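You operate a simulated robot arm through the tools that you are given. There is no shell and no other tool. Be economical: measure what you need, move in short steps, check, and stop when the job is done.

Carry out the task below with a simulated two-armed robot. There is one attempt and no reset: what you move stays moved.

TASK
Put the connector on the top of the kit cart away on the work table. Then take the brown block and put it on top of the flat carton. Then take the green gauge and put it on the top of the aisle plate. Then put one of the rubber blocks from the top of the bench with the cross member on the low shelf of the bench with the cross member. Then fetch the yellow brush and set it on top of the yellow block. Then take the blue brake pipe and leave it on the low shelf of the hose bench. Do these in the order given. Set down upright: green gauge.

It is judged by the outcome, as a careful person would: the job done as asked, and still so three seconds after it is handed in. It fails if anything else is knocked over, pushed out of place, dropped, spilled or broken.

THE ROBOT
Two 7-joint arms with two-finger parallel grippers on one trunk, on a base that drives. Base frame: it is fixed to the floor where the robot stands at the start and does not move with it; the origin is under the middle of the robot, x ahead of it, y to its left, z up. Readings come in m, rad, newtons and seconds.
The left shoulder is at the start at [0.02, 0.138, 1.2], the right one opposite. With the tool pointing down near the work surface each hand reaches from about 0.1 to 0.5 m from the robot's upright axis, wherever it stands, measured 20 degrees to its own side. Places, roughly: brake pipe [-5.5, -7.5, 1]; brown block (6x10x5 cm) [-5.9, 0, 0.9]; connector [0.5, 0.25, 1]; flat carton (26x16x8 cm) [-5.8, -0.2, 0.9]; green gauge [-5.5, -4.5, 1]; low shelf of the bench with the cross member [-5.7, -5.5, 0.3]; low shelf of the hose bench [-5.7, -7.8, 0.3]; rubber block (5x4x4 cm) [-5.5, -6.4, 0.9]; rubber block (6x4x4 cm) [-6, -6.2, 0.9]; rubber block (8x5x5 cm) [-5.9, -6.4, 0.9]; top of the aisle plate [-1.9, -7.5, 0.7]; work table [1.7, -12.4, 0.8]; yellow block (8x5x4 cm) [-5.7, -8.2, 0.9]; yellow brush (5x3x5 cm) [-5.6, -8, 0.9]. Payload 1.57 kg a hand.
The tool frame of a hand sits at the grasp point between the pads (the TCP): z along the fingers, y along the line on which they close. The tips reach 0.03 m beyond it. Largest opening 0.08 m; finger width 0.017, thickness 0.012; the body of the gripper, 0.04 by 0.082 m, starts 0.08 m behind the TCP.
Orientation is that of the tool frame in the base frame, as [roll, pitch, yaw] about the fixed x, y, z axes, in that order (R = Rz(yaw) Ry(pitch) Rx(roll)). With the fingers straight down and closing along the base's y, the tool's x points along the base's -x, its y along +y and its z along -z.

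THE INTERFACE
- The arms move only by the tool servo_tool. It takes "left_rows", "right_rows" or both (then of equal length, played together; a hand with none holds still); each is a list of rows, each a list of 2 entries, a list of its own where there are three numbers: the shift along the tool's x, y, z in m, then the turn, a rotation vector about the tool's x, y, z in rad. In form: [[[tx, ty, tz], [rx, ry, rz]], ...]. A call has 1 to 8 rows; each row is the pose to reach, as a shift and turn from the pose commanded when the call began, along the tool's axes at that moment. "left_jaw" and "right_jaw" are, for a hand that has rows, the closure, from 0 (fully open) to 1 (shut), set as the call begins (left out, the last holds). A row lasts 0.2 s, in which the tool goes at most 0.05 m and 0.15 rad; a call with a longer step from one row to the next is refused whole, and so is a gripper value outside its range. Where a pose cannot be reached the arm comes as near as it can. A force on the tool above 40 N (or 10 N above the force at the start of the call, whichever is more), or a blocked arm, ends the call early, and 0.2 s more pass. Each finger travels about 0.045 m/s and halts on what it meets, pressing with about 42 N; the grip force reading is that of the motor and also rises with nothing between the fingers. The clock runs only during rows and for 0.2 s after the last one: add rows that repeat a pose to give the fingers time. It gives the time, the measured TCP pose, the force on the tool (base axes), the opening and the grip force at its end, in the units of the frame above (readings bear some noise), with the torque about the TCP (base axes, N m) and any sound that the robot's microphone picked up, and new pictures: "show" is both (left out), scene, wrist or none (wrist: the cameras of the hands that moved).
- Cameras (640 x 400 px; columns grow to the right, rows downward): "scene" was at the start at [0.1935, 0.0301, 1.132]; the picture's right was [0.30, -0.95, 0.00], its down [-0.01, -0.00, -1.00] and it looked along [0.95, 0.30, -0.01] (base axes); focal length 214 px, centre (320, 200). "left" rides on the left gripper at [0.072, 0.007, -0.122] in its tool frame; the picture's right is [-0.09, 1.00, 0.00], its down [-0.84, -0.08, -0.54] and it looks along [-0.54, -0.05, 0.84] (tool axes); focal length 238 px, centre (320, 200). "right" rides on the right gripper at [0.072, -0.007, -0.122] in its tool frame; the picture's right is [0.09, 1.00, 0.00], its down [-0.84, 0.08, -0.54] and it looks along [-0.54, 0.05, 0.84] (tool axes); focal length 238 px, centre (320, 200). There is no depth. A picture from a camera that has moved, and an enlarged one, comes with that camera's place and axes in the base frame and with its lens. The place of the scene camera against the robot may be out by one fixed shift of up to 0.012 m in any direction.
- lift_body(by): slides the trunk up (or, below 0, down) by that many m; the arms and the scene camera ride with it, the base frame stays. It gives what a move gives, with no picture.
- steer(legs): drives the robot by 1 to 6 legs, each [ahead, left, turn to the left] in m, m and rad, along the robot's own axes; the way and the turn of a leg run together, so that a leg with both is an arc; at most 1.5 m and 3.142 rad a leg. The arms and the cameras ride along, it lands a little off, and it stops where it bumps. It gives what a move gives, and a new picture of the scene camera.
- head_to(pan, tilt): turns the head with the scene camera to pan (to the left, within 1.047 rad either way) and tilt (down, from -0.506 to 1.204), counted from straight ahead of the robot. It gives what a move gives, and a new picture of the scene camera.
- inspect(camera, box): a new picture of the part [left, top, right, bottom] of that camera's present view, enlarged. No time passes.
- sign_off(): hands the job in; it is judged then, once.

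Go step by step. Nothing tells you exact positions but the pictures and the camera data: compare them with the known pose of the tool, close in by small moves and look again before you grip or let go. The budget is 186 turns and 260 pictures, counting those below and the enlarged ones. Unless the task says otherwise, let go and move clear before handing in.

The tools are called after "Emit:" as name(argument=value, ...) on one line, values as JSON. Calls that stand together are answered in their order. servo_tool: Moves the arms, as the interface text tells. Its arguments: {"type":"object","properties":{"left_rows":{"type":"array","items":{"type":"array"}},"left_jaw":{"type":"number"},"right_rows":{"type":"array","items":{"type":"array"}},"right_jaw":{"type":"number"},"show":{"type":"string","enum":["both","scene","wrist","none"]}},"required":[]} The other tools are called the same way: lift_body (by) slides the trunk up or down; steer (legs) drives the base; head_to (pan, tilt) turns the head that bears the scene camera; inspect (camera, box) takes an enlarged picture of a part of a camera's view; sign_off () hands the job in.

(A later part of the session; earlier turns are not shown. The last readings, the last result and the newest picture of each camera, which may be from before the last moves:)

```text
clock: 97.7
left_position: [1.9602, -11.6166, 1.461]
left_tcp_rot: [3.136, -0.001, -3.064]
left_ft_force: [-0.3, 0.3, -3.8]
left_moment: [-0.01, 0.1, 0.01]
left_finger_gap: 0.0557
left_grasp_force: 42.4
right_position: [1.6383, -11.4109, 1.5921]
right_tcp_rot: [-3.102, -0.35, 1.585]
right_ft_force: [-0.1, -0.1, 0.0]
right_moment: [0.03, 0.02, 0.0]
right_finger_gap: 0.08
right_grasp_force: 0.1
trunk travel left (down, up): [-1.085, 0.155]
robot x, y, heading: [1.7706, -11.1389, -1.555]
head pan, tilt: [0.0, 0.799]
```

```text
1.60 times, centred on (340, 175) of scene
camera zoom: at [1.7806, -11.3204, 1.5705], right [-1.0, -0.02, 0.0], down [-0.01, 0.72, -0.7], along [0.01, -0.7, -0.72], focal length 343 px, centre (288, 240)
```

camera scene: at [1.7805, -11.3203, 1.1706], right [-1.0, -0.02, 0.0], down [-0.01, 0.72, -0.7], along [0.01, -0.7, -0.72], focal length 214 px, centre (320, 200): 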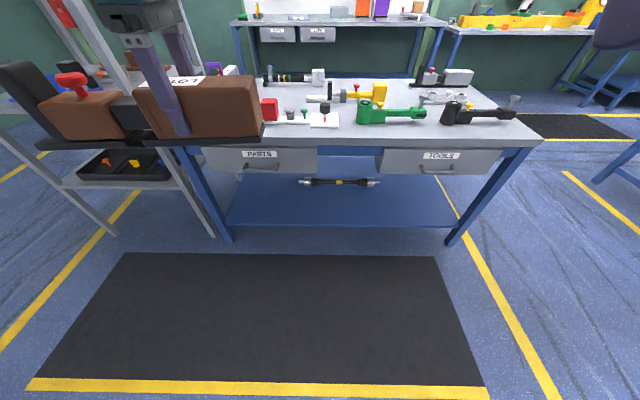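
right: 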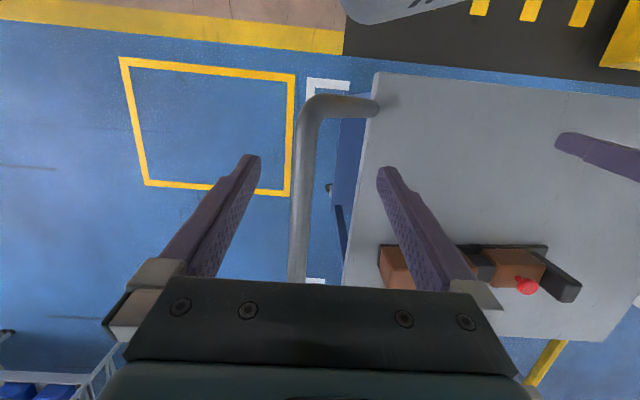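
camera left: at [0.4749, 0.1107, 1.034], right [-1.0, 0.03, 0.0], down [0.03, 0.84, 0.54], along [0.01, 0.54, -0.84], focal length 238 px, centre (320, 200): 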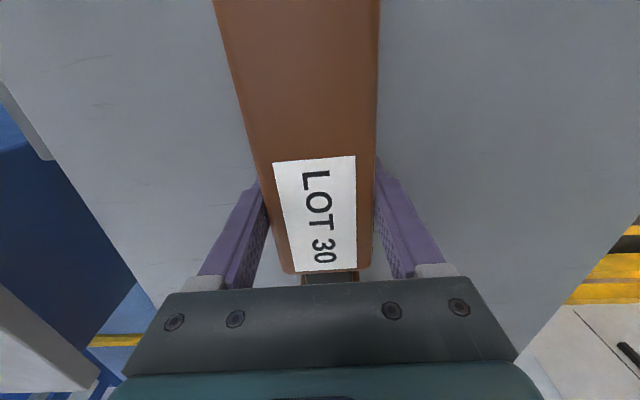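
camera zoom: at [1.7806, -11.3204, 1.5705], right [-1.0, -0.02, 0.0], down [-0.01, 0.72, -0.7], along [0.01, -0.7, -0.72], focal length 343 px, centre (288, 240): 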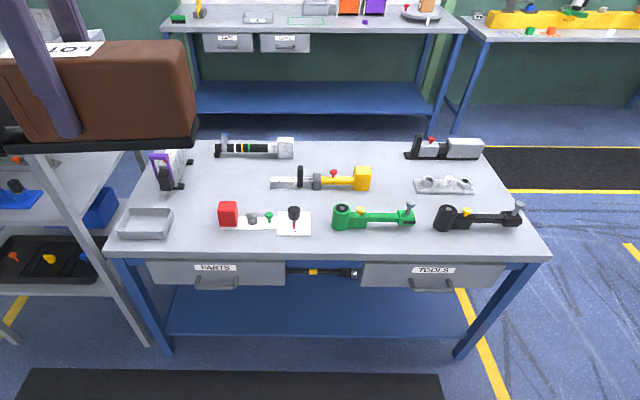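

The table top is at z≈0.70 with its front edge at y≈-12.10; a free strip about 10 cm deep lies in front of the red/white board. I drive up so the hand hangs over that strip.

Emit:
steer(legs=[[0.5, -0.09, -0.016]])

Emit:
inspect(camera="left", box=[0, 0, 640, 400])

```text
clock: 100.7
left_position: [1.8631, -12.1176, 1.4597]
left_tcp_rot: [3.136, -0.001, -3.083]
left_ft_force: [-0.9, 0.6, -3.5]
left_moment: [-0.02, 0.1, -0.04]
left_finger_gap: 0.0559
left_grasp_force: 41.9
right_position: [1.547, -11.9071, 1.5922]
right_tcp_rot: [-3.103, -0.351, 1.568]
right_ft_force: [0.3, -0.3, -0.2]
right_moment: [0.02, 0.0, -0.04]
right_finger_gap: 0.0799
right_grasp_force: 0.1
trunk travel left (down, up): [-1.085, 0.155]
robot x, y, heading: [1.6846, -11.638, -1.577]
head pan, tilt: [0.0, 0.799]
camera scene: at [1.6903, -11.8181, 1.5705], right [-1.0, 0.0, 0.0], down [0.0, 0.72, -0.7], along [0.0, -0.7, -0.72], focal length 214 px, centre (320, 200)
```

scene: 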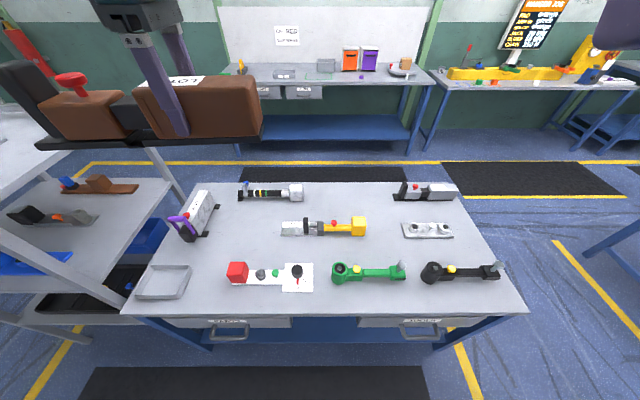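

```text
1.00 times, centred on (320, 200) of left (not enlarged: the box is as wide or as high as the picture)
camera zoom: at [1.7912, -12.114, 1.5827], right [0.03, 1.0, 0.01], down [0.84, -0.03, 0.54], along [0.54, -0.01, -0.84], focal length 238 px, centre (320, 200)
```

zoom: 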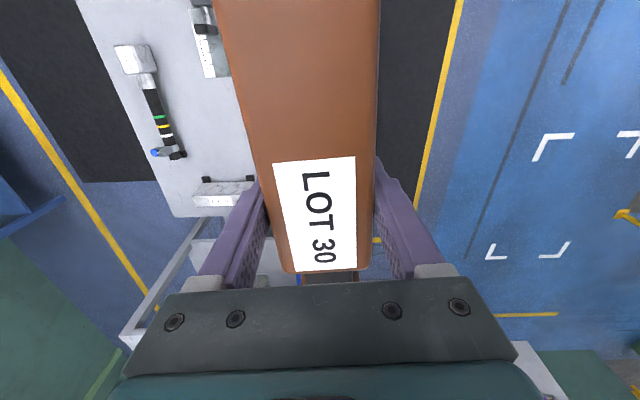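

From here I see a bigger free zone: between the grey tray and the red cube (x≈2.06–2.22) running back past them. I will set the connector there lengthwise, so I turn the hand 90° while still high.

Emit:
servo_tool(left_rows=[[[0, 0, 0], [0, 0, 0.136]], [[0, 0, 0], [0, 0, 0.272]], [[0, 0, 0], [0, 0, 0.408]], [[0, 0, 0], [0, 0, 0.544]], [[0, 0, 0], [0, 0, 0.68]], [[0, 0, 0], [0, 0, 0.816]], [[0, 0, 0], [0, 0, 0.95]], [[0, 0, 0], [0, 0, 1.08]]], show="none")

Emit:
servo_tool(left_rows=[[[0, 0, 0], [0, 0, 0.137]], [[0, 0, 0], [0, 0, 0.274]], [[0, 0, 0], [0, 0, 0.411]], [[0, 0, 0], [0, 0, 0.549]]], show="none")

Emit:
steer(legs=[[0.0, 0.28, 0.0]])

```text
clock: 102.5
left_position: [1.8631, -12.1183, 1.4606]
left_tcp_rot: [3.14, -0.007, 2.117]
left_ft_force: [-0.4, -1.0, -2.4]
left_moment: [0.06, 0.07, 0.0]
left_finger_gap: 0.0559
left_grasp_force: 42.2
right_position: [1.5472, -11.9064, 1.5927]
right_tcp_rot: [-3.102, -0.352, 1.566]
right_ft_force: [0.4, 0.2, 0.0]
right_moment: [-0.01, -0.01, 0.0]
right_finger_gap: 0.0801
right_grasp_force: 0.1
trunk travel left (down, up): [-1.085, 0.155]
robot x, y, heading: [1.6852, -11.6442, -1.576]
head pan, tilt: [0.0, 0.799]
```

```text
clock: 103.5
left_position: [1.8629, -12.1167, 1.4612]
left_tcp_rot: [-3.139, -0.008, 1.565]
left_ft_force: [0.2, 0.1, -3.4]
left_moment: [0.09, -0.01, 0.03]
left_finger_gap: 0.056
left_grasp_force: 41.8
right_position: [1.5454, -11.9068, 1.5918]
right_tcp_rot: [-3.102, -0.35, 1.567]
right_ft_force: [-0.2, -0.2, 0.3]
right_moment: [-0.01, 0.02, 0.02]
right_finger_gap: 0.08
right_grasp_force: 0.0
trunk travel left (down, up): [-1.085, 0.155]
robot x, y, heading: [1.6806, -11.6398, -1.576]
head pan, tilt: [0.0, 0.799]
```

```text
clock: 105.4
left_position: [2.1383, -12.1154, 1.4613]
left_tcp_rot: [-3.138, -0.006, 1.575]
left_ft_force: [0.3, -0.1, -3.3]
left_moment: [0.1, -0.01, 0.0]
left_finger_gap: 0.0555
left_grasp_force: 41.6
right_position: [1.8213, -11.9074, 1.5929]
right_tcp_rot: [-3.101, -0.352, 1.57]
right_ft_force: [0.0, 0.5, -0.2]
right_moment: [-0.01, 0.0, 0.0]
right_finger_gap: 0.08
right_grasp_force: 0.1
trunk travel left (down, up): [-1.085, 0.155]
robot x, y, heading: [1.9571, -11.6427, -1.569]
head pan, tilt: [0.0, 0.799]
camera scene: at [1.9648, -11.8184, 1.5705], right [-1.0, 0.0, 0.0], down [0.0, 0.72, -0.7], along [0.0, -0.7, -0.72], focal length 214 px, centre (320, 200)
```

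scene: 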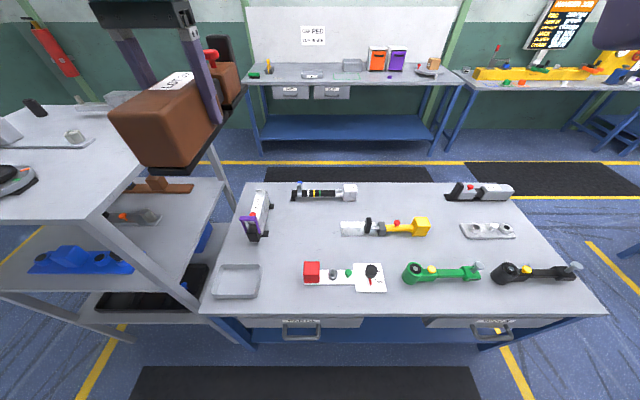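

I shift a little right and forward, then lower the trunk in stages.

Emit:
steer(legs=[[0.09, -0.02, 0.0]])

Emit:
lift_body(by=-0.4)

Emit:
head_to(pan=0.3, tilt=0.75)

```text
clock: 106.5
left_position: [2.1201, -12.2057, 1.4612]
left_tcp_rot: [-3.141, -0.006, 1.578]
left_ft_force: [-0.5, 0.1, -2.8]
left_moment: [0.08, 0.02, -0.01]
left_finger_gap: 0.0558
left_grasp_force: 41.4
right_position: [1.8011, -11.9963, 1.5918]
right_tcp_rot: [-3.1, -0.35, 1.573]
right_ft_force: [0.0, 0.6, -1.4]
right_moment: [-0.03, 0.0, -0.03]
right_finger_gap: 0.0797
right_grasp_force: 0.0
trunk travel left (down, up): [-1.085, 0.155]
robot x, y, heading: [1.9382, -11.7307, -1.568]
head pan, tilt: [0.0, 0.799]
camera scene: at [1.9454, -11.907, 1.5705], right [-1.0, 0.0, 0.0], down [0.0, 0.72, -0.7], along [0.0, -0.7, -0.72], focal length 214 px, centre (320, 200)
```

scene: 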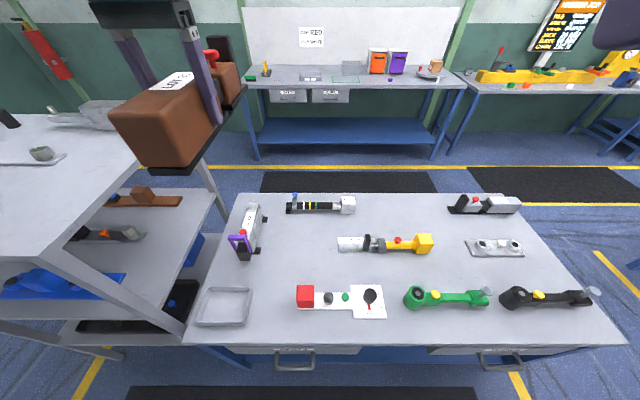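

```text
clock: 110.3
left_position: [2.1201, -12.2046, 1.06]
left_tcp_rot: [-3.141, -0.007, 1.576]
left_ft_force: [-0.2, 0.3, -3.7]
left_moment: [0.09, 0.0, 0.05]
left_finger_gap: 0.0557
left_grasp_force: 42.2
right_position: [1.8026, -11.996, 1.192]
right_tcp_rot: [-3.103, -0.351, 1.573]
right_ft_force: [0.4, -1.1, -0.2]
right_moment: [0.01, -0.02, -0.04]
right_finger_gap: 0.08
right_grasp_force: 0.0
trunk travel left (down, up): [-0.685, 0.555]
robot x, y, heading: [1.9396, -11.7298, -1.567]
head pan, tilt: [0.0, 0.799]
```

```text
clock: 111.1
left_position: [2.1196, -12.2041, 1.0614]
left_tcp_rot: [-3.14, -0.007, 1.576]
left_ft_force: [-0.3, 0.1, -3.5]
left_moment: [0.08, 0.01, 0.0]
left_finger_gap: 0.0558
left_grasp_force: 41.7
right_position: [1.8005, -11.9962, 1.1922]
right_tcp_rot: [-3.102, -0.35, 1.571]
right_ft_force: [0.6, 0.5, -0.7]
right_moment: [0.02, 0.0, -0.02]
right_finger_gap: 0.0801
right_grasp_force: 0.1
trunk travel left (down, up): [-0.685, 0.555]
robot x, y, heading: [1.9349, -11.7281, -1.567]
head pan, tilt: [0.3, 0.75]
camera scene: at [1.9697, -11.9054, 1.1745], right [-0.95, -0.3, 0.0], down [-0.2, 0.65, -0.73], along [0.22, -0.7, -0.68], focal length 214 px, centre (320, 200)
```

scene: 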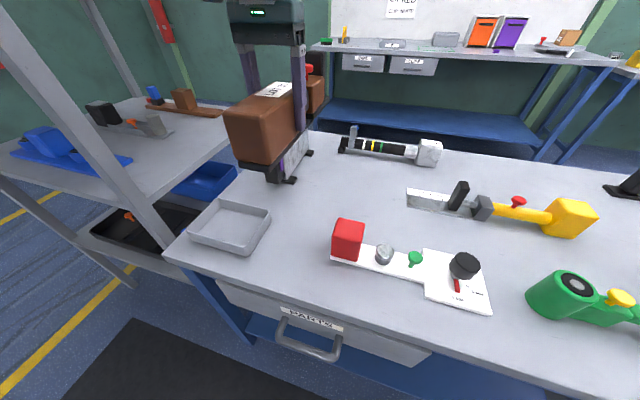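

The gap (x≈2.03–2.22) is centred on the hand. I lower further.

Emit:
lift_body(by=-0.21)

Emit:
inspect(camera="scene", box=[140, 100, 460, 300])

```text
clock: 113.4
left_position: [2.1189, -12.2036, 0.8522]
left_tcp_rot: [-3.14, -0.007, 1.576]
left_ft_force: [-0.5, -0.6, -3.3]
left_moment: [0.11, 0.01, -0.01]
left_finger_gap: 0.0552
left_grasp_force: 41.9
right_position: [1.8018, -11.9973, 0.9825]
right_tcp_rot: [-3.102, -0.351, 1.57]
right_ft_force: [0.5, -0.7, 0.2]
right_moment: [-0.01, 0.01, -0.04]
right_finger_gap: 0.0802
right_grasp_force: 0.0
trunk travel left (down, up): [-0.475, 0.765]
robot x, y, heading: [1.9381, -11.7285, -1.568]
head pan, tilt: [0.3, 0.75]
```

```text
2.00 times, centred on (300, 200) of scene
camera zoom: at [1.9698, -11.9053, 0.9645], right [-0.95, -0.3, 0.0], down [-0.2, 0.65, -0.73], along [0.22, -0.7, -0.68], focal length 429 px, centre (360, 200)
```

zoom: 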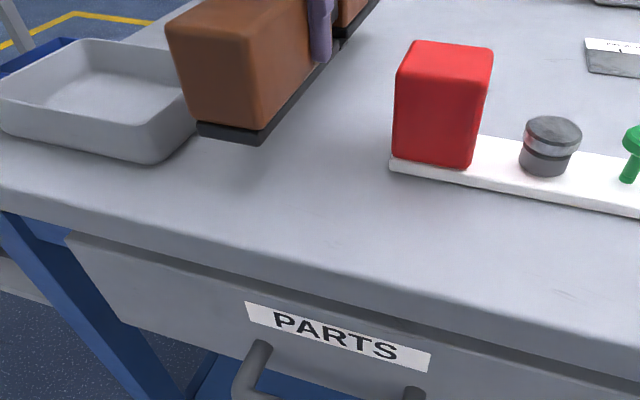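

Emit:
servo_tool(left_rows=[[[0, 0, 0.015], [0, 0, 0]], [[0, 0, 0.03], [0, 0, 0]], [[0, 0, 0.045], [0, 0, 0]]], show="scene")

```text
clock: 114.2
left_position: [2.1191, -12.2036, 0.8141]
left_tcp_rot: [-3.14, -0.005, 1.575]
left_ft_force: [-1.0, 1.1, 2.5]
left_moment: [-1.07, -0.11, -0.2]
left_finger_gap: 0.0558
left_grasp_force: 41.9
left hand out of reach, approached as far as the arm can: row 3
right_position: [1.8012, -11.9967, 0.9827]
right_tcp_rot: [-3.102, -0.35, 1.572]
right_ft_force: [1.0, 0.4, 0.3]
right_moment: [-0.01, -0.01, 0.0]
right_finger_gap: 0.0799
right_grasp_force: 0.0
trunk travel left (down, up): [-0.475, 0.765]
robot x, y, heading: [1.9401, -11.7312, -1.567]
head pan, tilt: [0.3, 0.75]
camera scene: at [1.9698, -11.9057, 0.9647], right [-0.95, -0.3, 0.0], down [-0.2, 0.65, -0.73], along [0.22, -0.7, -0.68], focal length 214 px, centre (320, 200)
```

scene: 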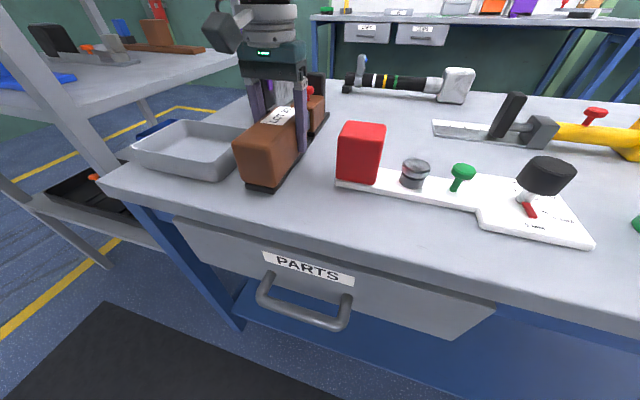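

The far end seems to touch the table. I look closely before the last millimetres.

Emit:
inspect(camera="scene", box=[220, 80, 380, 210])

Emit:
lift_body(by=-0.006)

Emit:
inspect(camera="scene", box=[220, 80, 380, 210])

```text
3.08 times, centred on (300, 145) of scene
camera zoom: at [1.9698, -11.9057, 0.9647], right [-0.95, -0.3, 0.0], down [-0.2, 0.65, -0.73], along [0.22, -0.7, -0.68], focal length 660 px, centre (382, 369)
```

zoom: 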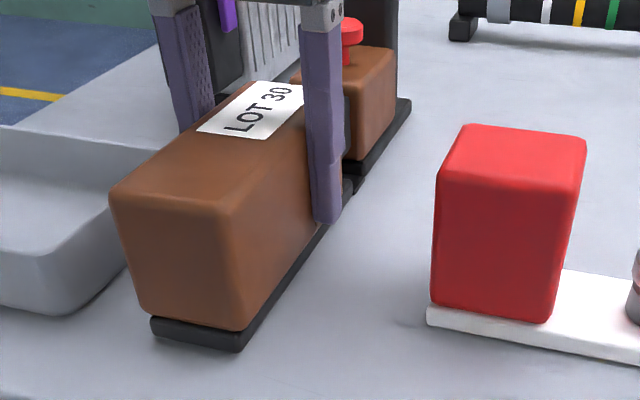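

```text
clock: 114.7
left_position: [2.1202, -12.2052, 0.8131]
left_tcp_rot: [-3.14, -0.005, 1.575]
left_ft_force: [1.0, -1.5, 3.5]
left_moment: [0.49, -0.21, -0.03]
left_finger_gap: 0.0559
left_grasp_force: 42.4
right_position: [1.802, -11.9964, 0.9771]
right_tcp_rot: [-3.103, -0.352, 1.574]
right_ft_force: [-0.5, -0.4, -0.8]
right_moment: [-0.04, 0.04, -0.04]
right_finger_gap: 0.08
right_grasp_force: 0.0
trunk travel left (down, up): [-0.47, 0.77]
robot x, y, heading: [1.9374, -11.7314, -1.569]
head pan, tilt: [0.3, 0.75]
stopped: the force on the tool passed its limit at 42 N (the readings are from after the stop); the commanded pose is now the measured one
```

```text
3.08 times, centred on (300, 145) of scene
camera zoom: at [1.9702, -11.906, 0.9591], right [-0.95, -0.3, 0.0], down [-0.2, 0.65, -0.73], along [0.22, -0.7, -0.68], focal length 660 px, centre (382, 369)
```

zoom: 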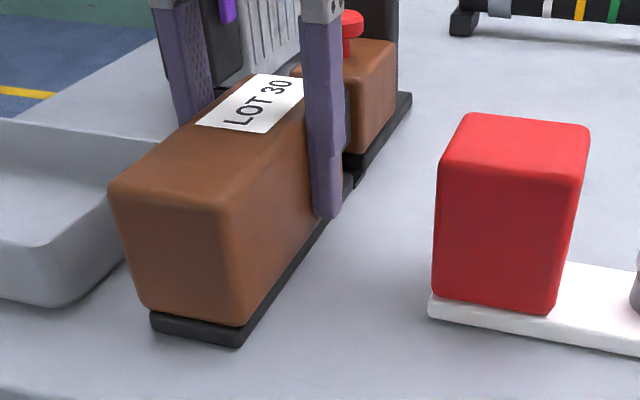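

The connector rests flat on the table. I open the jaw and raise the hand clear.

Emit:
servo_tool(left_rows=[[[0, 0, 0], [0, 0, 0]], [[0, 0, 0], [0, 0, 0]], [[0, 0, 0], [0, 0, 0]], [[0, 0, 0], [0, 0, 0]]], left_jaw=0, show="none")

Emit:
lift_body(by=0.3)

Emit:
inspect(camera="scene", box=[80, 50, 560, 350])

```text
clock: 115.7
left_position: [2.1182, -12.2041, 0.8126]
left_tcp_rot: [-3.139, -0.007, 1.576]
left_ft_force: [-0.1, 0.9, -0.3]
left_moment: [-0.03, 0.02, 0.0]
left_finger_gap: 0.0803
left_grasp_force: 0.0
right_position: [1.8024, -11.9943, 0.9763]
right_tcp_rot: [-3.102, -0.352, 1.572]
right_ft_force: [-0.2, 0.8, -0.1]
right_moment: [0.02, 0.01, -0.04]
right_finger_gap: 0.0799
right_grasp_force: 0.2
trunk travel left (down, up): [-0.47, 0.77]
robot x, y, heading: [1.9366, -11.7273, -1.567]
head pan, tilt: [0.3, 0.75]
```

```text
clock: 118.7
left_position: [2.119, -12.2038, 1.1122]
left_tcp_rot: [-3.137, -0.008, 1.577]
left_ft_force: [0.0, 0.0, -0.5]
left_moment: [-0.02, -0.02, -0.01]
left_finger_gap: 0.0799
left_grasp_force: 0.1
right_position: [1.8015, -11.9962, 1.2771]
right_tcp_rot: [-3.103, -0.35, 1.572]
right_ft_force: [0.7, -0.4, -0.9]
right_moment: [-0.01, -0.01, -0.01]
right_finger_gap: 0.08
right_grasp_force: 0.1
trunk travel left (down, up): [-0.77, 0.47]
robot x, y, heading: [1.9384, -11.7309, -1.565]
head pan, tilt: [0.3, 0.75]
```

```text
1.33 times, centred on (320, 200) of scene
camera zoom: at [1.9699, -11.9054, 1.2592], right [-0.95, -0.3, 0.0], down [-0.2, 0.65, -0.73], along [0.22, -0.7, -0.68], focal length 286 px, centre (320, 200)
```

zoom: 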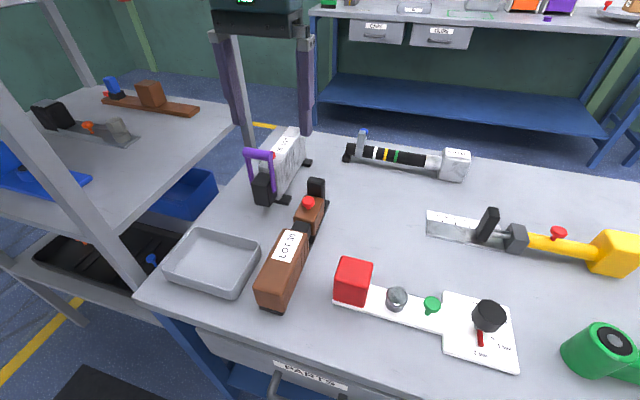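

The connector sits safely on the work table. I tuck the left hand in, back away and turn west to find the way to the benches at x≈-5.5.

Emit:
servo_tool(left_rows=[[[0.04, 0, 0], [0, 0, 0]], [[0.08, 0, 0], [0, 0, 0]], [[0.12, 0, 0], [0, 0, 0]], [[0.16, 0, 0], [0, 0, 0]]], show="none")

Emit:
head_to(pan=0.0, tilt=0.2)

Emit:
steer(legs=[[-1.2, 0, 0], [0, 0, -1.57]])

```text
clock: 119.7
left_position: [2.1203, -12.0432, 1.1124]
left_tcp_rot: [-3.139, -0.006, 1.579]
left_ft_force: [-0.6, 1.1, 0.2]
left_moment: [-0.01, -0.02, 0.0]
left_finger_gap: 0.0803
left_grasp_force: 0.0
right_position: [1.8015, -11.9961, 1.2764]
right_tcp_rot: [-3.1, -0.351, 1.572]
right_ft_force: [0.6, -0.4, 0.1]
right_moment: [0.01, -0.02, 0.03]
right_finger_gap: 0.0802
right_grasp_force: 0.1
trunk travel left (down, up): [-0.77, 0.47]
robot x, y, heading: [1.9359, -11.7339, -1.569]
head pan, tilt: [0.3, 0.75]
```

```text
clock: 120.7
left_position: [2.1185, -12.0431, 1.1138]
left_tcp_rot: [-3.138, -0.007, 1.575]
left_ft_force: [0.2, -0.6, 0.3]
left_moment: [0.0, 0.01, 0.0]
left_finger_gap: 0.0799
left_grasp_force: 0.1
right_position: [1.8026, -11.9961, 1.2774]
right_tcp_rot: [-3.102, -0.352, 1.573]
right_ft_force: [0.6, 0.1, -0.1]
right_moment: [0.03, 0.0, -0.03]
right_finger_gap: 0.08
right_grasp_force: 0.0
trunk travel left (down, up): [-0.77, 0.47]
robot x, y, heading: [1.9384, -11.7321, -1.565]
head pan, tilt: [0.0, 0.201]
camera scene: at [1.9454, -11.9195, 1.3088], right [-1.0, 0.0, 0.0], down [0.0, 0.2, -0.98], along [0.0, -0.98, -0.2], focal length 214 px, centre (320, 200)
```

scene: 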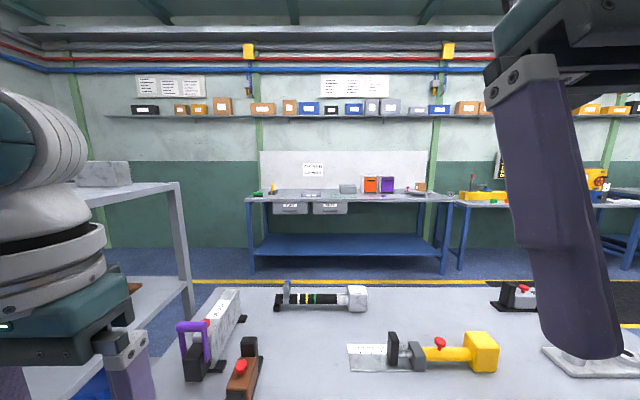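

```text
clock: 130.6
left_position: [1.6179, -10.6982, 1.1127]
left_tcp_rot: [-3.139, -0.007, -0.011]
left_ft_force: [-0.4, -1.1, -0.2]
left_moment: [0.01, 0.01, 0.04]
left_finger_gap: 0.0799
left_grasp_force: 0.0
right_position: [1.672, -10.3833, 1.276]
right_tcp_rot: [-3.101, -0.351, -0.016]
right_ft_force: [-0.7, 0.1, -0.2]
right_moment: [-0.03, 0.0, -0.02]
right_finger_gap: 0.08
right_grasp_force: 0.0
trunk travel left (down, up): [-0.77, 0.47]
robot x, y, heading: [1.9379, -10.5247, 3.127]
head pan, tilt: [0.0, 0.201]
camera scene: at [1.7511, -10.5179, 1.3089], right [0.01, 1.0, 0.0], down [0.2, 0.0, -0.98], along [-0.98, 0.01, -0.2], focal length 214 px, centre (320, 200)
```

scene: 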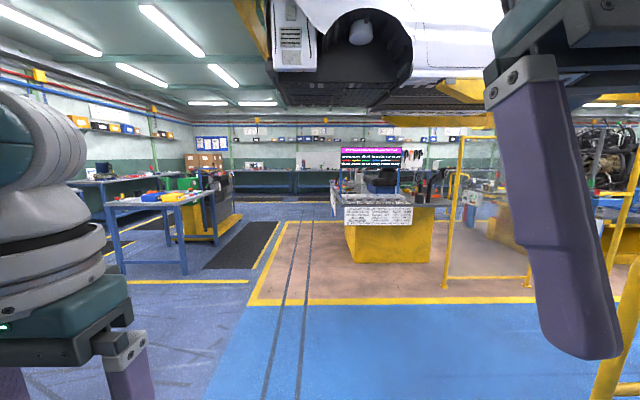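

Heading west the way between the tables (y≈-12) and the yellow console (y≈-10.2) is clear. I go along y≈-11.05.

Emit:
steer(legs=[[0, 0.5, 0.015], [1.5, 0, 0], [1.5, 0, 0], [1.2, 0, 0]])

```text
clock: 144.8
left_position: [-0.7654, -11.2479, 1.115]
left_tcp_rot: [-3.136, -0.002, 0.029]
left_ft_force: [-0.6, 0.4, 0.7]
left_moment: [0.03, -0.03, -0.02]
left_finger_gap: 0.0801
left_grasp_force: 0.1
right_position: [-0.7235, -10.9307, 1.2766]
right_tcp_rot: [-3.102, -0.35, 0.024]
right_ft_force: [0.2, 0.4, 0.4]
right_moment: [-0.01, -0.01, 0.02]
right_finger_gap: 0.0803
right_grasp_force: 0.1
trunk travel left (down, up): [-0.77, 0.47]
robot x, y, heading: [-0.4524, -11.0616, -3.113]
head pan, tilt: [0.0, 0.201]
stopped in leg 3: the robot was blocked; the commanded pose is now the measured one
camera scene: at [-0.6386, -11.0619, 1.3089], right [-0.03, 1.0, 0.0], down [0.2, 0.01, -0.98], along [-0.98, -0.02, -0.2], focal length 214 px, centre (320, 200)
```

scene: 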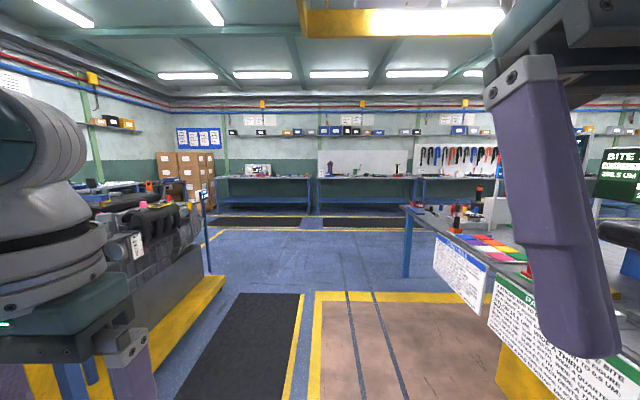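

I was stopped, most likely by my right side against the console table (edge near y≈-10.5). I back a little, move left and check before going on.

Emit:
steer(legs=[[-0.1, 0, 0], [0, 0.2, -0.02]])

Emit:
head_to(pan=-0.9, tilt=0.5)

Emit:
head_to(pan=0.9, tilt=0.5)

```text
clock: 147.1
left_position: [-0.6674, -11.4337, 1.114]
left_tcp_rot: [-3.136, -0.002, 0.009]
left_ft_force: [-0.3, -0.3, -1.0]
left_moment: [0.0, 0.02, -0.03]
left_finger_gap: 0.0801
left_grasp_force: 0.1
right_position: [-0.619, -11.1156, 1.277]
right_tcp_rot: [-3.104, -0.353, 0.003]
right_ft_force: [0.6, 0.0, -0.3]
right_moment: [-0.01, -0.02, 0.01]
right_finger_gap: 0.0799
right_grasp_force: 0.0
trunk travel left (down, up): [-0.77, 0.47]
robot x, y, heading: [-0.3504, -11.2535, -3.137]
head pan, tilt: [0.0, 0.201]
camera scene: at [-0.5367, -11.25, 1.3089], right [0.0, 1.0, 0.0], down [0.2, 0.0, -0.98], along [-0.98, 0.0, -0.2], focal length 214 px, centre (320, 200)
```

scene: 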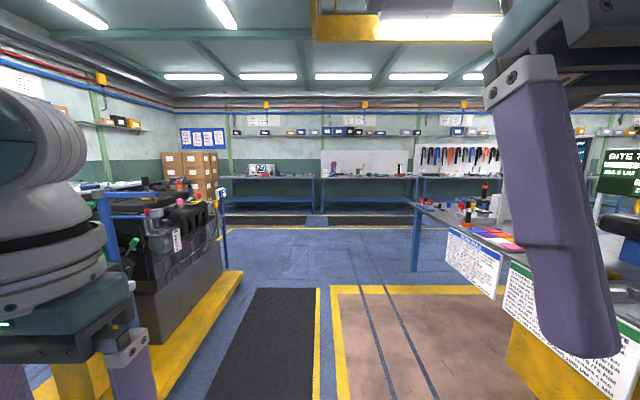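

```text
clock: 148.3
left_position: [-0.6661, -11.4336, 1.1135]
left_tcp_rot: [-3.137, -0.001, 0.007]
left_ft_force: [0.0, 0.3, 0.3]
left_moment: [-0.01, -0.01, -0.03]
left_finger_gap: 0.0801
left_grasp_force: 0.0
right_position: [-0.6199, -11.1163, 1.2765]
right_tcp_rot: [-3.103, -0.351, 0.003]
right_ft_force: [0.5, -0.2, -0.1]
right_moment: [0.0, 0.01, 0.03]
right_finger_gap: 0.0803
right_grasp_force: 0.1
trunk travel left (down, up): [-0.77, 0.47]
robot x, y, heading: [-0.3504, -11.2524, -3.133]
head pan, tilt: [-0.901, 0.499]
camera scene: at [-0.5005, -11.1786, 1.2812], right [0.78, 0.63, 0.0], down [0.3, -0.37, -0.88], along [-0.55, 0.69, -0.48], focal length 214 px, centre (320, 200)
```

scene: 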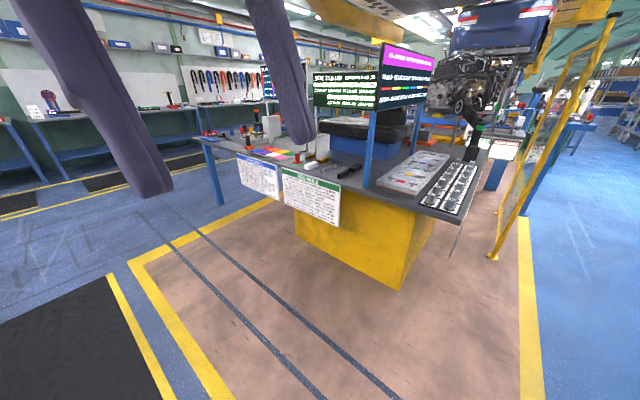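

```text
clock: 150.1
left_position: [-0.6679, -11.4341, 1.1136]
left_tcp_rot: [-3.137, -0.001, 0.007]
left_ft_force: [0.1, 0.0, -0.9]
left_moment: [0.03, 0.01, 0.01]
left_finger_gap: 0.0801
left_grasp_force: 0.0
right_position: [-0.6191, -11.117, 1.2776]
right_tcp_rot: [-3.1, -0.35, 0.003]
right_ft_force: [0.4, 0.1, 0.1]
right_moment: [-0.01, -0.01, 0.0]
right_finger_gap: 0.08
right_grasp_force: 0.2
trunk travel left (down, up): [-0.77, 0.47]
robot x, y, heading: [-0.3512, -11.2539, -3.132]
head pan, tilt: [0.901, 0.499]
camera scene: at [-0.4998, -11.3212, 1.2812], right [-0.79, 0.62, 0.0], down [0.3, 0.38, -0.88], along [-0.54, -0.69, -0.48], focal length 214 px, centre (320, 200)
```

scene: 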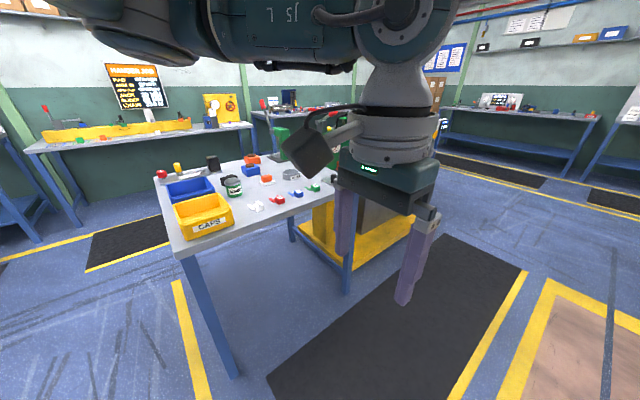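

The passage is between the console table (edge y≈-10.5) and the caps table (edge y≈-11.95). I centre slightly further left and go on west in short legs.

Emit:
steer(legs=[[0, 0.05, -0.005], [0.7, 0, 0]])

Emit:
head_to(pan=0.0, tilt=0.3)

```text
clock: 154.5
left_position: [-1.3763, -11.4741, 1.1134]
left_tcp_rot: [-3.136, -0.003, -0.008]
left_ft_force: [-0.3, 0.1, 0.0]
left_moment: [0.0, -0.01, -0.03]
left_finger_gap: 0.0799
left_grasp_force: 0.1
right_position: [-1.3235, -11.1587, 1.2775]
right_tcp_rot: [-3.103, -0.35, -0.014]
right_ft_force: [-0.7, -0.4, 0.2]
right_moment: [0.0, 0.04, -0.01]
right_finger_gap: 0.0801
right_grasp_force: 0.0
trunk travel left (down, up): [-0.77, 0.47]
robot x, y, heading: [-1.0566, -11.2989, 3.128]
head pan, tilt: [0.901, 0.499]
camera scene: at [-1.2072, -11.3647, 1.2812], right [-0.78, 0.63, 0.0], down [0.3, 0.37, -0.88], along [-0.55, -0.68, -0.48], focal length 214 px, centre (320, 200)
```

scene: 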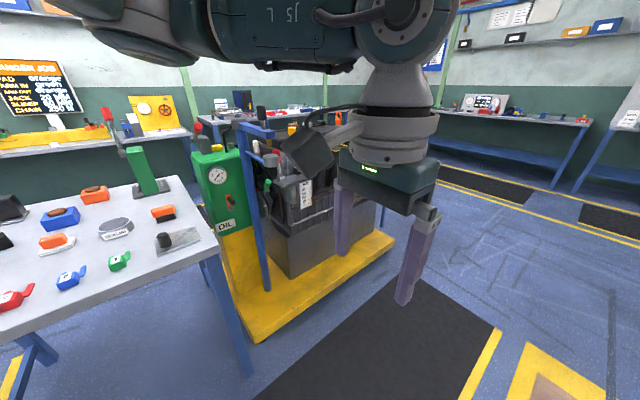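

```text
clock: 155.7
left_position: [-1.3773, -11.4738, 1.1141]
left_tcp_rot: [-3.137, -0.002, -0.009]
left_ft_force: [-0.7, 0.5, 0.3]
left_moment: [0.04, -0.01, -0.03]
left_finger_gap: 0.0801
left_grasp_force: 0.1
right_position: [-1.3233, -11.1576, 1.2767]
right_tcp_rot: [-3.103, -0.352, -0.013]
right_ft_force: [0.2, 0.6, 0.3]
right_moment: [0.0, -0.05, 0.01]
right_finger_gap: 0.0799
right_grasp_force: 0.1
trunk travel left (down, up): [-0.77, 0.47]
robot x, y, heading: [-1.0571, -11.2993, 3.128]
head pan, tilt: [0.0, 0.3]
camera scene: at [-1.2432, -11.2931, 1.2996], right [0.01, 1.0, 0.0], down [0.3, 0.0, -0.96], along [-0.96, 0.01, -0.3], focal length 214 px, centre (320, 200)
```

scene: 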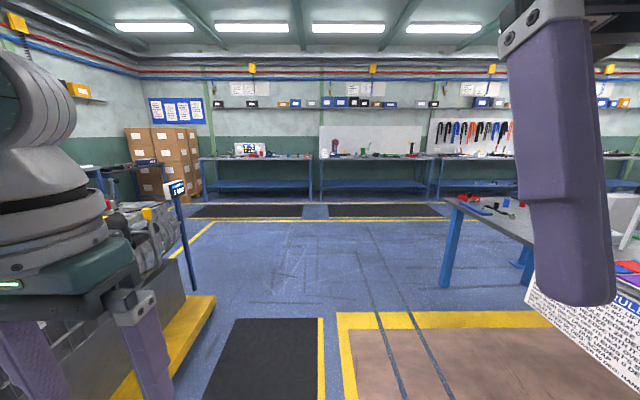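

Clear ahead; I continue to x≈-3.6 and then turn north.

Emit:
steer(legs=[[1.3, 0, 0.01], [1.3, 0, 0], [0, 0, -1.565]])

```text
clock: 172.3
left_position: [-3.8315, -10.9139, 1.1141]
left_tcp_rot: [-3.136, -0.003, -1.615]
left_ft_force: [0.8, -0.4, -0.2]
left_moment: [0.0, -0.01, 0.0]
left_finger_gap: 0.0798
left_grasp_force: 0.0
right_position: [-3.5166, -10.9785, 1.2765]
right_tcp_rot: [-3.105, -0.351, -1.622]
right_ft_force: [0.4, -0.7, 0.2]
right_moment: [0.0, 0.04, 0.01]
right_finger_gap: 0.0799
right_grasp_force: 0.0
trunk travel left (down, up): [-0.77, 0.47]
robot x, y, heading: [-3.6669, -11.2342, 1.522]
head pan, tilt: [0.0, 0.3]
camera scene: at [-3.6486, -11.0436, 1.2996], right [1.0, -0.05, 0.0], down [-0.01, -0.3, -0.96], along [0.05, 0.95, -0.3], focal length 214 px, centre (320, 200)
```

scene: 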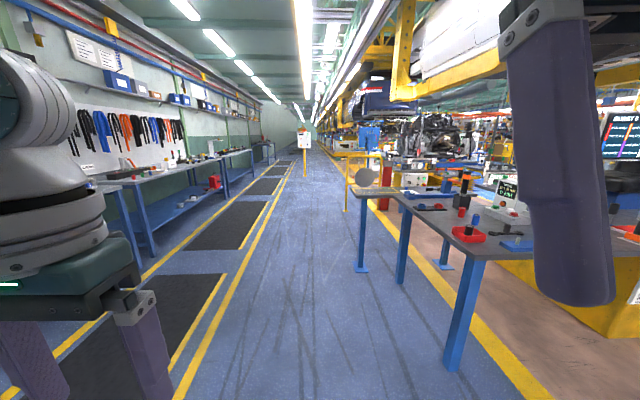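

A long aisle runs north between the benches (x<-5.3) and the line. I drive along x≈-4.4, passing a sign stand near [-3.8, -4.6].

Emit:
steer(legs=[[1.3, 0.65, 0.049], [1.5, 0, 0], [1.5, 0, 0]])

```text
clock: 193.5
left_position: [-4.439, -6.6194, 1.1132]
left_tcp_rot: [-3.136, -0.003, -1.58]
left_ft_force: [0.5, -0.3, -0.5]
left_moment: [0.0, 0.0, -0.02]
left_finger_gap: 0.0798
left_grasp_force: 0.1
right_position: [-4.1238, -6.6715, 1.276]
right_tcp_rot: [-3.103, -0.351, -1.585]
right_ft_force: [0.2, 0.3, -0.2]
right_moment: [-0.01, -0.02, -0.01]
right_finger_gap: 0.0799
right_grasp_force: 0.0
trunk travel left (down, up): [-0.77, 0.47]
robot x, y, heading: [-4.262, -6.9403, 1.557]
head pan, tilt: [0.0, 0.3]
camera scene: at [-4.2525, -6.7414, 1.2996], right [1.0, -0.01, 0.0], down [0.0, -0.3, -0.96], along [0.01, 0.96, -0.3], focal length 214 px, centre (320, 200)
```

scene: 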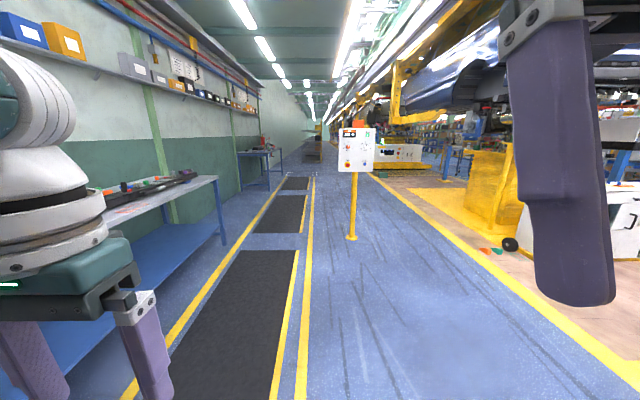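

Emit:
steer(legs=[[1.5, 0.35, 0.012], [1.5, 0, 0], [1.5, 0, 0], [1.2, 0, 0]])

```text
refused: leg 1 is longer than a leg can be; nothing moved
```

Emit:
steer(legs=[[1.4, 0.35, 0.012], [1.5, 0, 0], [1.5, 0, 0], [1.2, 0, 0]])

```text
clock: 220.6
left_position: [-4.5917, -0.9637, 1.1131]
left_tcp_rot: [-3.137, -0.002, -1.594]
left_ft_force: [0.0, -0.7, 0.0]
left_moment: [-0.01, -0.02, -0.01]
left_finger_gap: 0.0802
left_grasp_force: 0.1
right_position: [-4.277, -1.0212, 1.277]
right_tcp_rot: [-3.103, -0.35, -1.597]
right_ft_force: [0.4, -0.8, 0.5]
right_moment: [-0.01, -0.02, 0.0]
right_finger_gap: 0.0799
right_grasp_force: 0.0
trunk travel left (down, up): [-0.77, 0.47]
robot x, y, heading: [-4.4165, -1.2879, 1.544]
head pan, tilt: [0.0, 0.3]
camera scene: at [-4.4068, -1.0895, 1.2996], right [1.0, -0.03, 0.0], down [-0.01, -0.3, -0.96], along [0.02, 0.95, -0.3], focal length 214 px, centre (320, 200)
```

scene: 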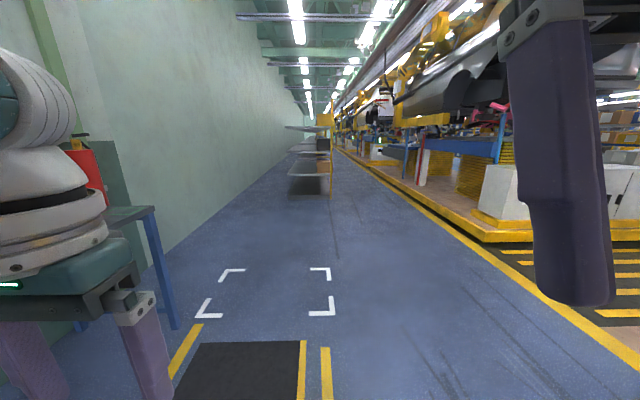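

The bench with the carton should be at my left. I go ahead 1.1 m and turn left to face it.

Emit:
steer(legs=[[1.1, 0, 0], [0, 0, 1.59]])

Emit:
head_to(pan=0.0, tilt=0.55)

```text
clock: 230.1
left_position: [-4.7051, -0.3644, 1.1141]
left_tcp_rot: [-3.136, 0.0, -0.003]
left_ft_force: [-0.6, 0.4, 0.7]
left_moment: [0.01, -0.03, 0.0]
left_finger_gap: 0.0801
left_grasp_force: 0.1
right_position: [-4.6533, -0.0478, 1.2772]
right_tcp_rot: [-3.103, -0.351, -0.006]
right_ft_force: [-0.4, 0.8, 0.4]
right_moment: [0.0, 0.01, 0.03]
right_finger_gap: 0.0801
right_grasp_force: 0.1
trunk travel left (down, up): [-0.77, 0.47]
robot x, y, heading: [-4.3855, -0.1895, 3.138]
head pan, tilt: [0.0, 0.3]
camera scene: at [-4.5729, -0.1823, 1.2996], right [0.01, 1.0, 0.0], down [0.3, 0.0, -0.96], along [-0.96, 0.01, -0.3], focal length 214 px, centre (320, 200)
```

scene: 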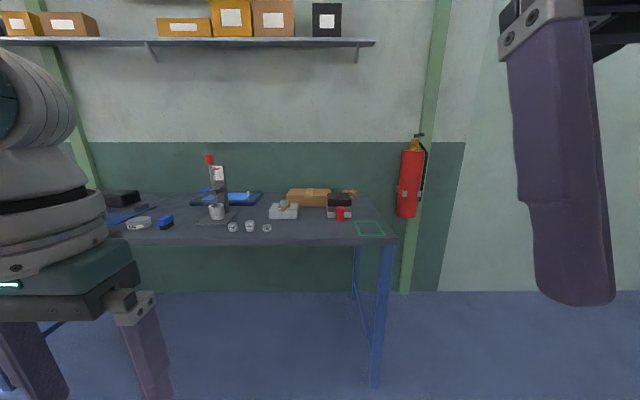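

```text
clock: 230.9
left_position: [-4.7056, -0.3639, 1.1128]
left_tcp_rot: [-3.136, -0.004, -0.003]
left_ft_force: [0.4, -0.5, 0.3]
left_moment: [0.03, -0.03, 0.04]
left_finger_gap: 0.0799
left_grasp_force: 0.1
right_position: [-4.6541, -0.0491, 1.2789]
right_tcp_rot: [-3.103, -0.35, -0.007]
right_ft_force: [-0.9, 0.1, 0.9]
right_moment: [-0.04, 0.0, 0.03]
right_finger_gap: 0.08
right_grasp_force: 0.2
trunk travel left (down, up): [-0.77, 0.47]
robot x, y, heading: [-4.3845, -0.1865, 3.135]
head pan, tilt: [0.0, 0.55]
camera scene: at [-4.5693, -0.1823, 1.2767], right [0.01, 1.0, 0.0], down [0.52, 0.0, -0.85], along [-0.85, 0.01, -0.52], focal length 214 px, centre (320, 200)
```

scene: 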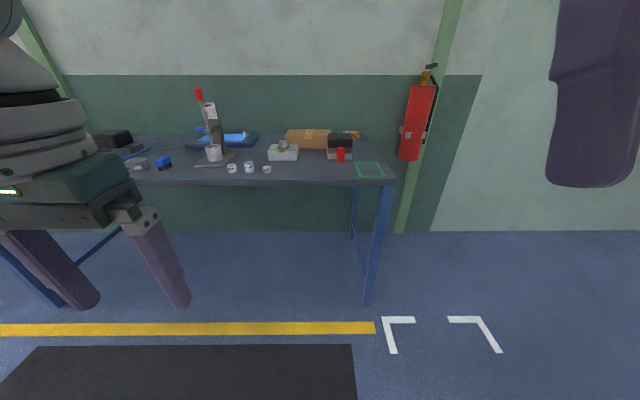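

Emit:
steer(legs=[[0.5, 0, 0]])

Emit:
inspect(camera="scene", box=[180, 80, 420, 230])

```text
clock: 233.8
left_position: [-5.2053, -0.3599, 1.1139]
left_tcp_rot: [-3.138, -0.001, -0.003]
left_ft_force: [0.3, 0.0, 0.5]
left_moment: [-0.01, 0.03, -0.03]
left_finger_gap: 0.0798
left_grasp_force: 0.2
right_position: [-5.1536, -0.0432, 1.2775]
right_tcp_rot: [-3.102, -0.349, -0.011]
right_ft_force: [0.2, 0.2, 0.8]
right_moment: [-0.01, -0.01, -0.04]
right_finger_gap: 0.0801
right_grasp_force: 0.3
trunk travel left (down, up): [-0.77, 0.47]
robot x, y, heading: [-4.8895, -0.1828, 3.138]
head pan, tilt: [0.0, 0.55]
camera scene: at [-5.0693, -0.178, 1.2766], right [0.01, 1.0, 0.0], down [0.52, 0.0, -0.85], along [-0.85, 0.01, -0.52], focal length 214 px, centre (320, 200)
```

scene: 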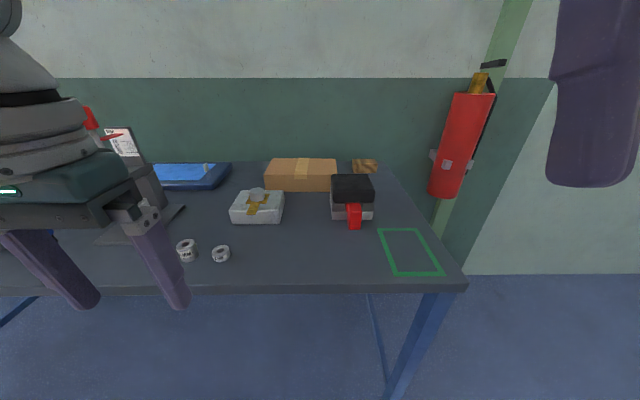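

```text
2.67 times, centred on (300, 155) of scene
camera zoom: at [-5.0693, -0.178, 1.2766], right [0.01, 1.0, 0.0], down [0.52, 0.0, -0.85], along [-0.85, 0.01, -0.52], focal length 572 px, centre (373, 320)
```

zoom: 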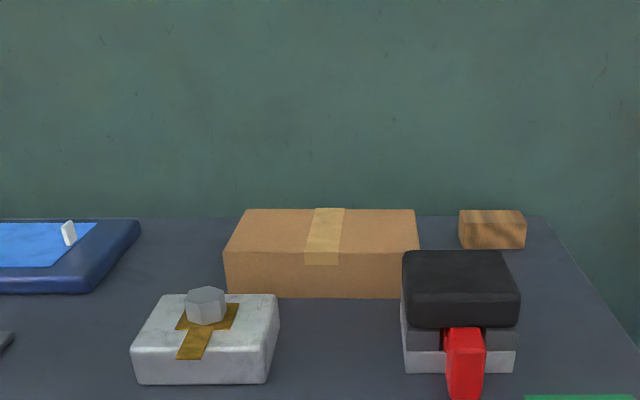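

The brown block is at about [-5.97, 0.03], far back by the wall behind a black/red device; the table's north end (y≈0.14) is open floor, so I'll work from there with the right hand. I back off, raise view, and go round to the north side.

Emit:
steer(legs=[[-0.1, 0, 0], [0, 1.0, 0]])

```text
clock: 239.7
left_position: [-5.1182, -1.3347, 1.1132]
left_tcp_rot: [-3.136, -0.003, -0.015]
left_ft_force: [1.1, 0.2, -0.3]
left_moment: [0.01, -0.03, 0.01]
left_finger_gap: 0.0799
left_grasp_force: 0.0
right_position: [-5.0639, -1.0192, 1.2776]
right_tcp_rot: [-3.103, -0.353, -0.02]
right_ft_force: [1.0, 0.9, -0.5]
right_moment: [0.01, 0.02, -0.01]
right_finger_gap: 0.0801
right_grasp_force: 0.1
trunk travel left (down, up): [-0.77, 0.47]
robot x, y, heading: [-4.8004, -1.1651, 3.126]
head pan, tilt: [0.0, 0.55]
camera scene: at [-4.9814, -1.1543, 1.2766], right [0.02, 1.0, 0.0], down [0.52, -0.01, -0.85], along [-0.85, 0.02, -0.52], focal length 214 px, centre (320, 200)
```

scene: 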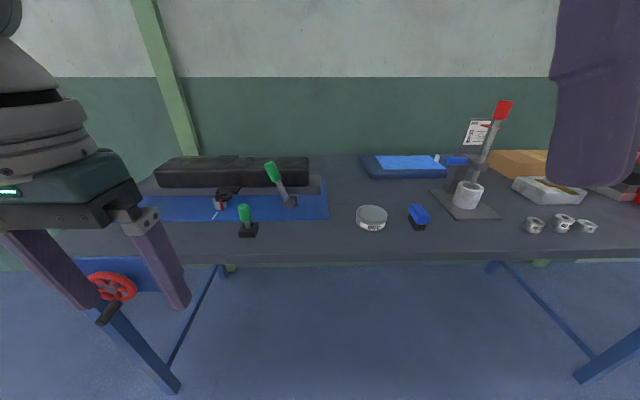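

I moved the wrong way; right is negative. I sidestep right to y≈0.9.

Emit:
steer(legs=[[0, -1.05, 0.015], [0, -1.05, 0]])

Emit:
head_to(pan=0.5, tilt=0.5)

```text
clock: 250.0
left_position: [-5.1049, 0.7432, 1.1131]
left_tcp_rot: [-3.139, -0.001, 0.003]
left_ft_force: [-0.6, -0.6, -0.4]
left_moment: [-0.01, 0.0, -0.03]
left_finger_gap: 0.08
left_grasp_force: 0.1
right_position: [-5.0555, 1.0606, 1.2761]
right_tcp_rot: [-3.103, -0.351, -0.006]
right_ft_force: [1.5, -0.1, 0.3]
right_moment: [0.03, 0.02, 0.02]
right_finger_gap: 0.0801
right_grasp_force: 0.1
trunk travel left (down, up): [-0.77, 0.47]
robot x, y, heading: [-4.7904, 0.9236, 3.141]
head pan, tilt: [0.0, 0.55]
camera scene: at [-4.9696, 0.9261, 1.2766], right [0.0, 1.0, 0.0], down [0.52, 0.0, -0.85], along [-0.85, 0.0, -0.52], focal length 214 px, centre (320, 200)
```

scene: 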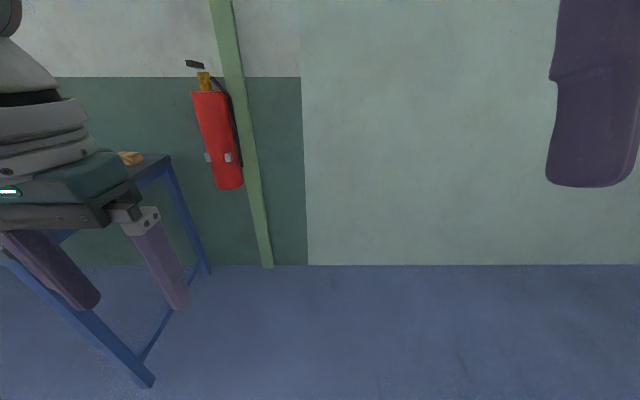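

```text
clock: 251.0
left_position: [-5.1051, 0.7434, 1.1143]
left_tcp_rot: [-3.137, -0.001, 0.0]
left_ft_force: [1.0, 0.3, 0.2]
left_moment: [0.0, -0.03, -0.01]
left_finger_gap: 0.0798
left_grasp_force: 0.0
right_position: [-5.0541, 1.0602, 1.2765]
right_tcp_rot: [-3.103, -0.351, -0.006]
right_ft_force: [1.6, 0.1, -0.1]
right_moment: [0.0, 0.01, -0.02]
right_finger_gap: 0.0801
right_grasp_force: 0.0
trunk travel left (down, up): [-0.77, 0.47]
robot x, y, heading: [-4.7904, 0.9263, 3.141]
head pan, tilt: [0.499, 0.499]
camera scene: at [-4.9599, 0.8826, 1.2812], right [-0.48, 0.88, 0.0], down [0.42, 0.23, -0.88], along [-0.77, -0.42, -0.48], focal length 214 px, centre (320, 200)
```

scene: 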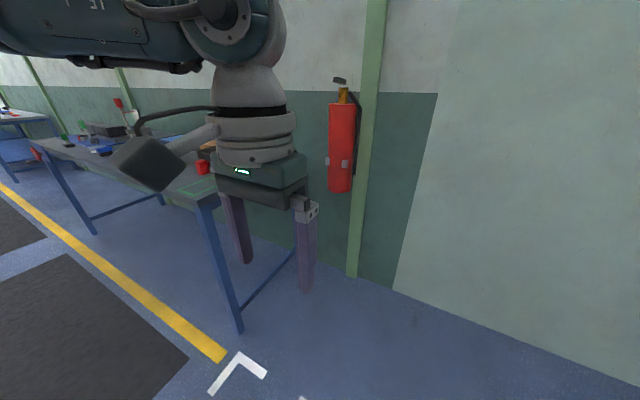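

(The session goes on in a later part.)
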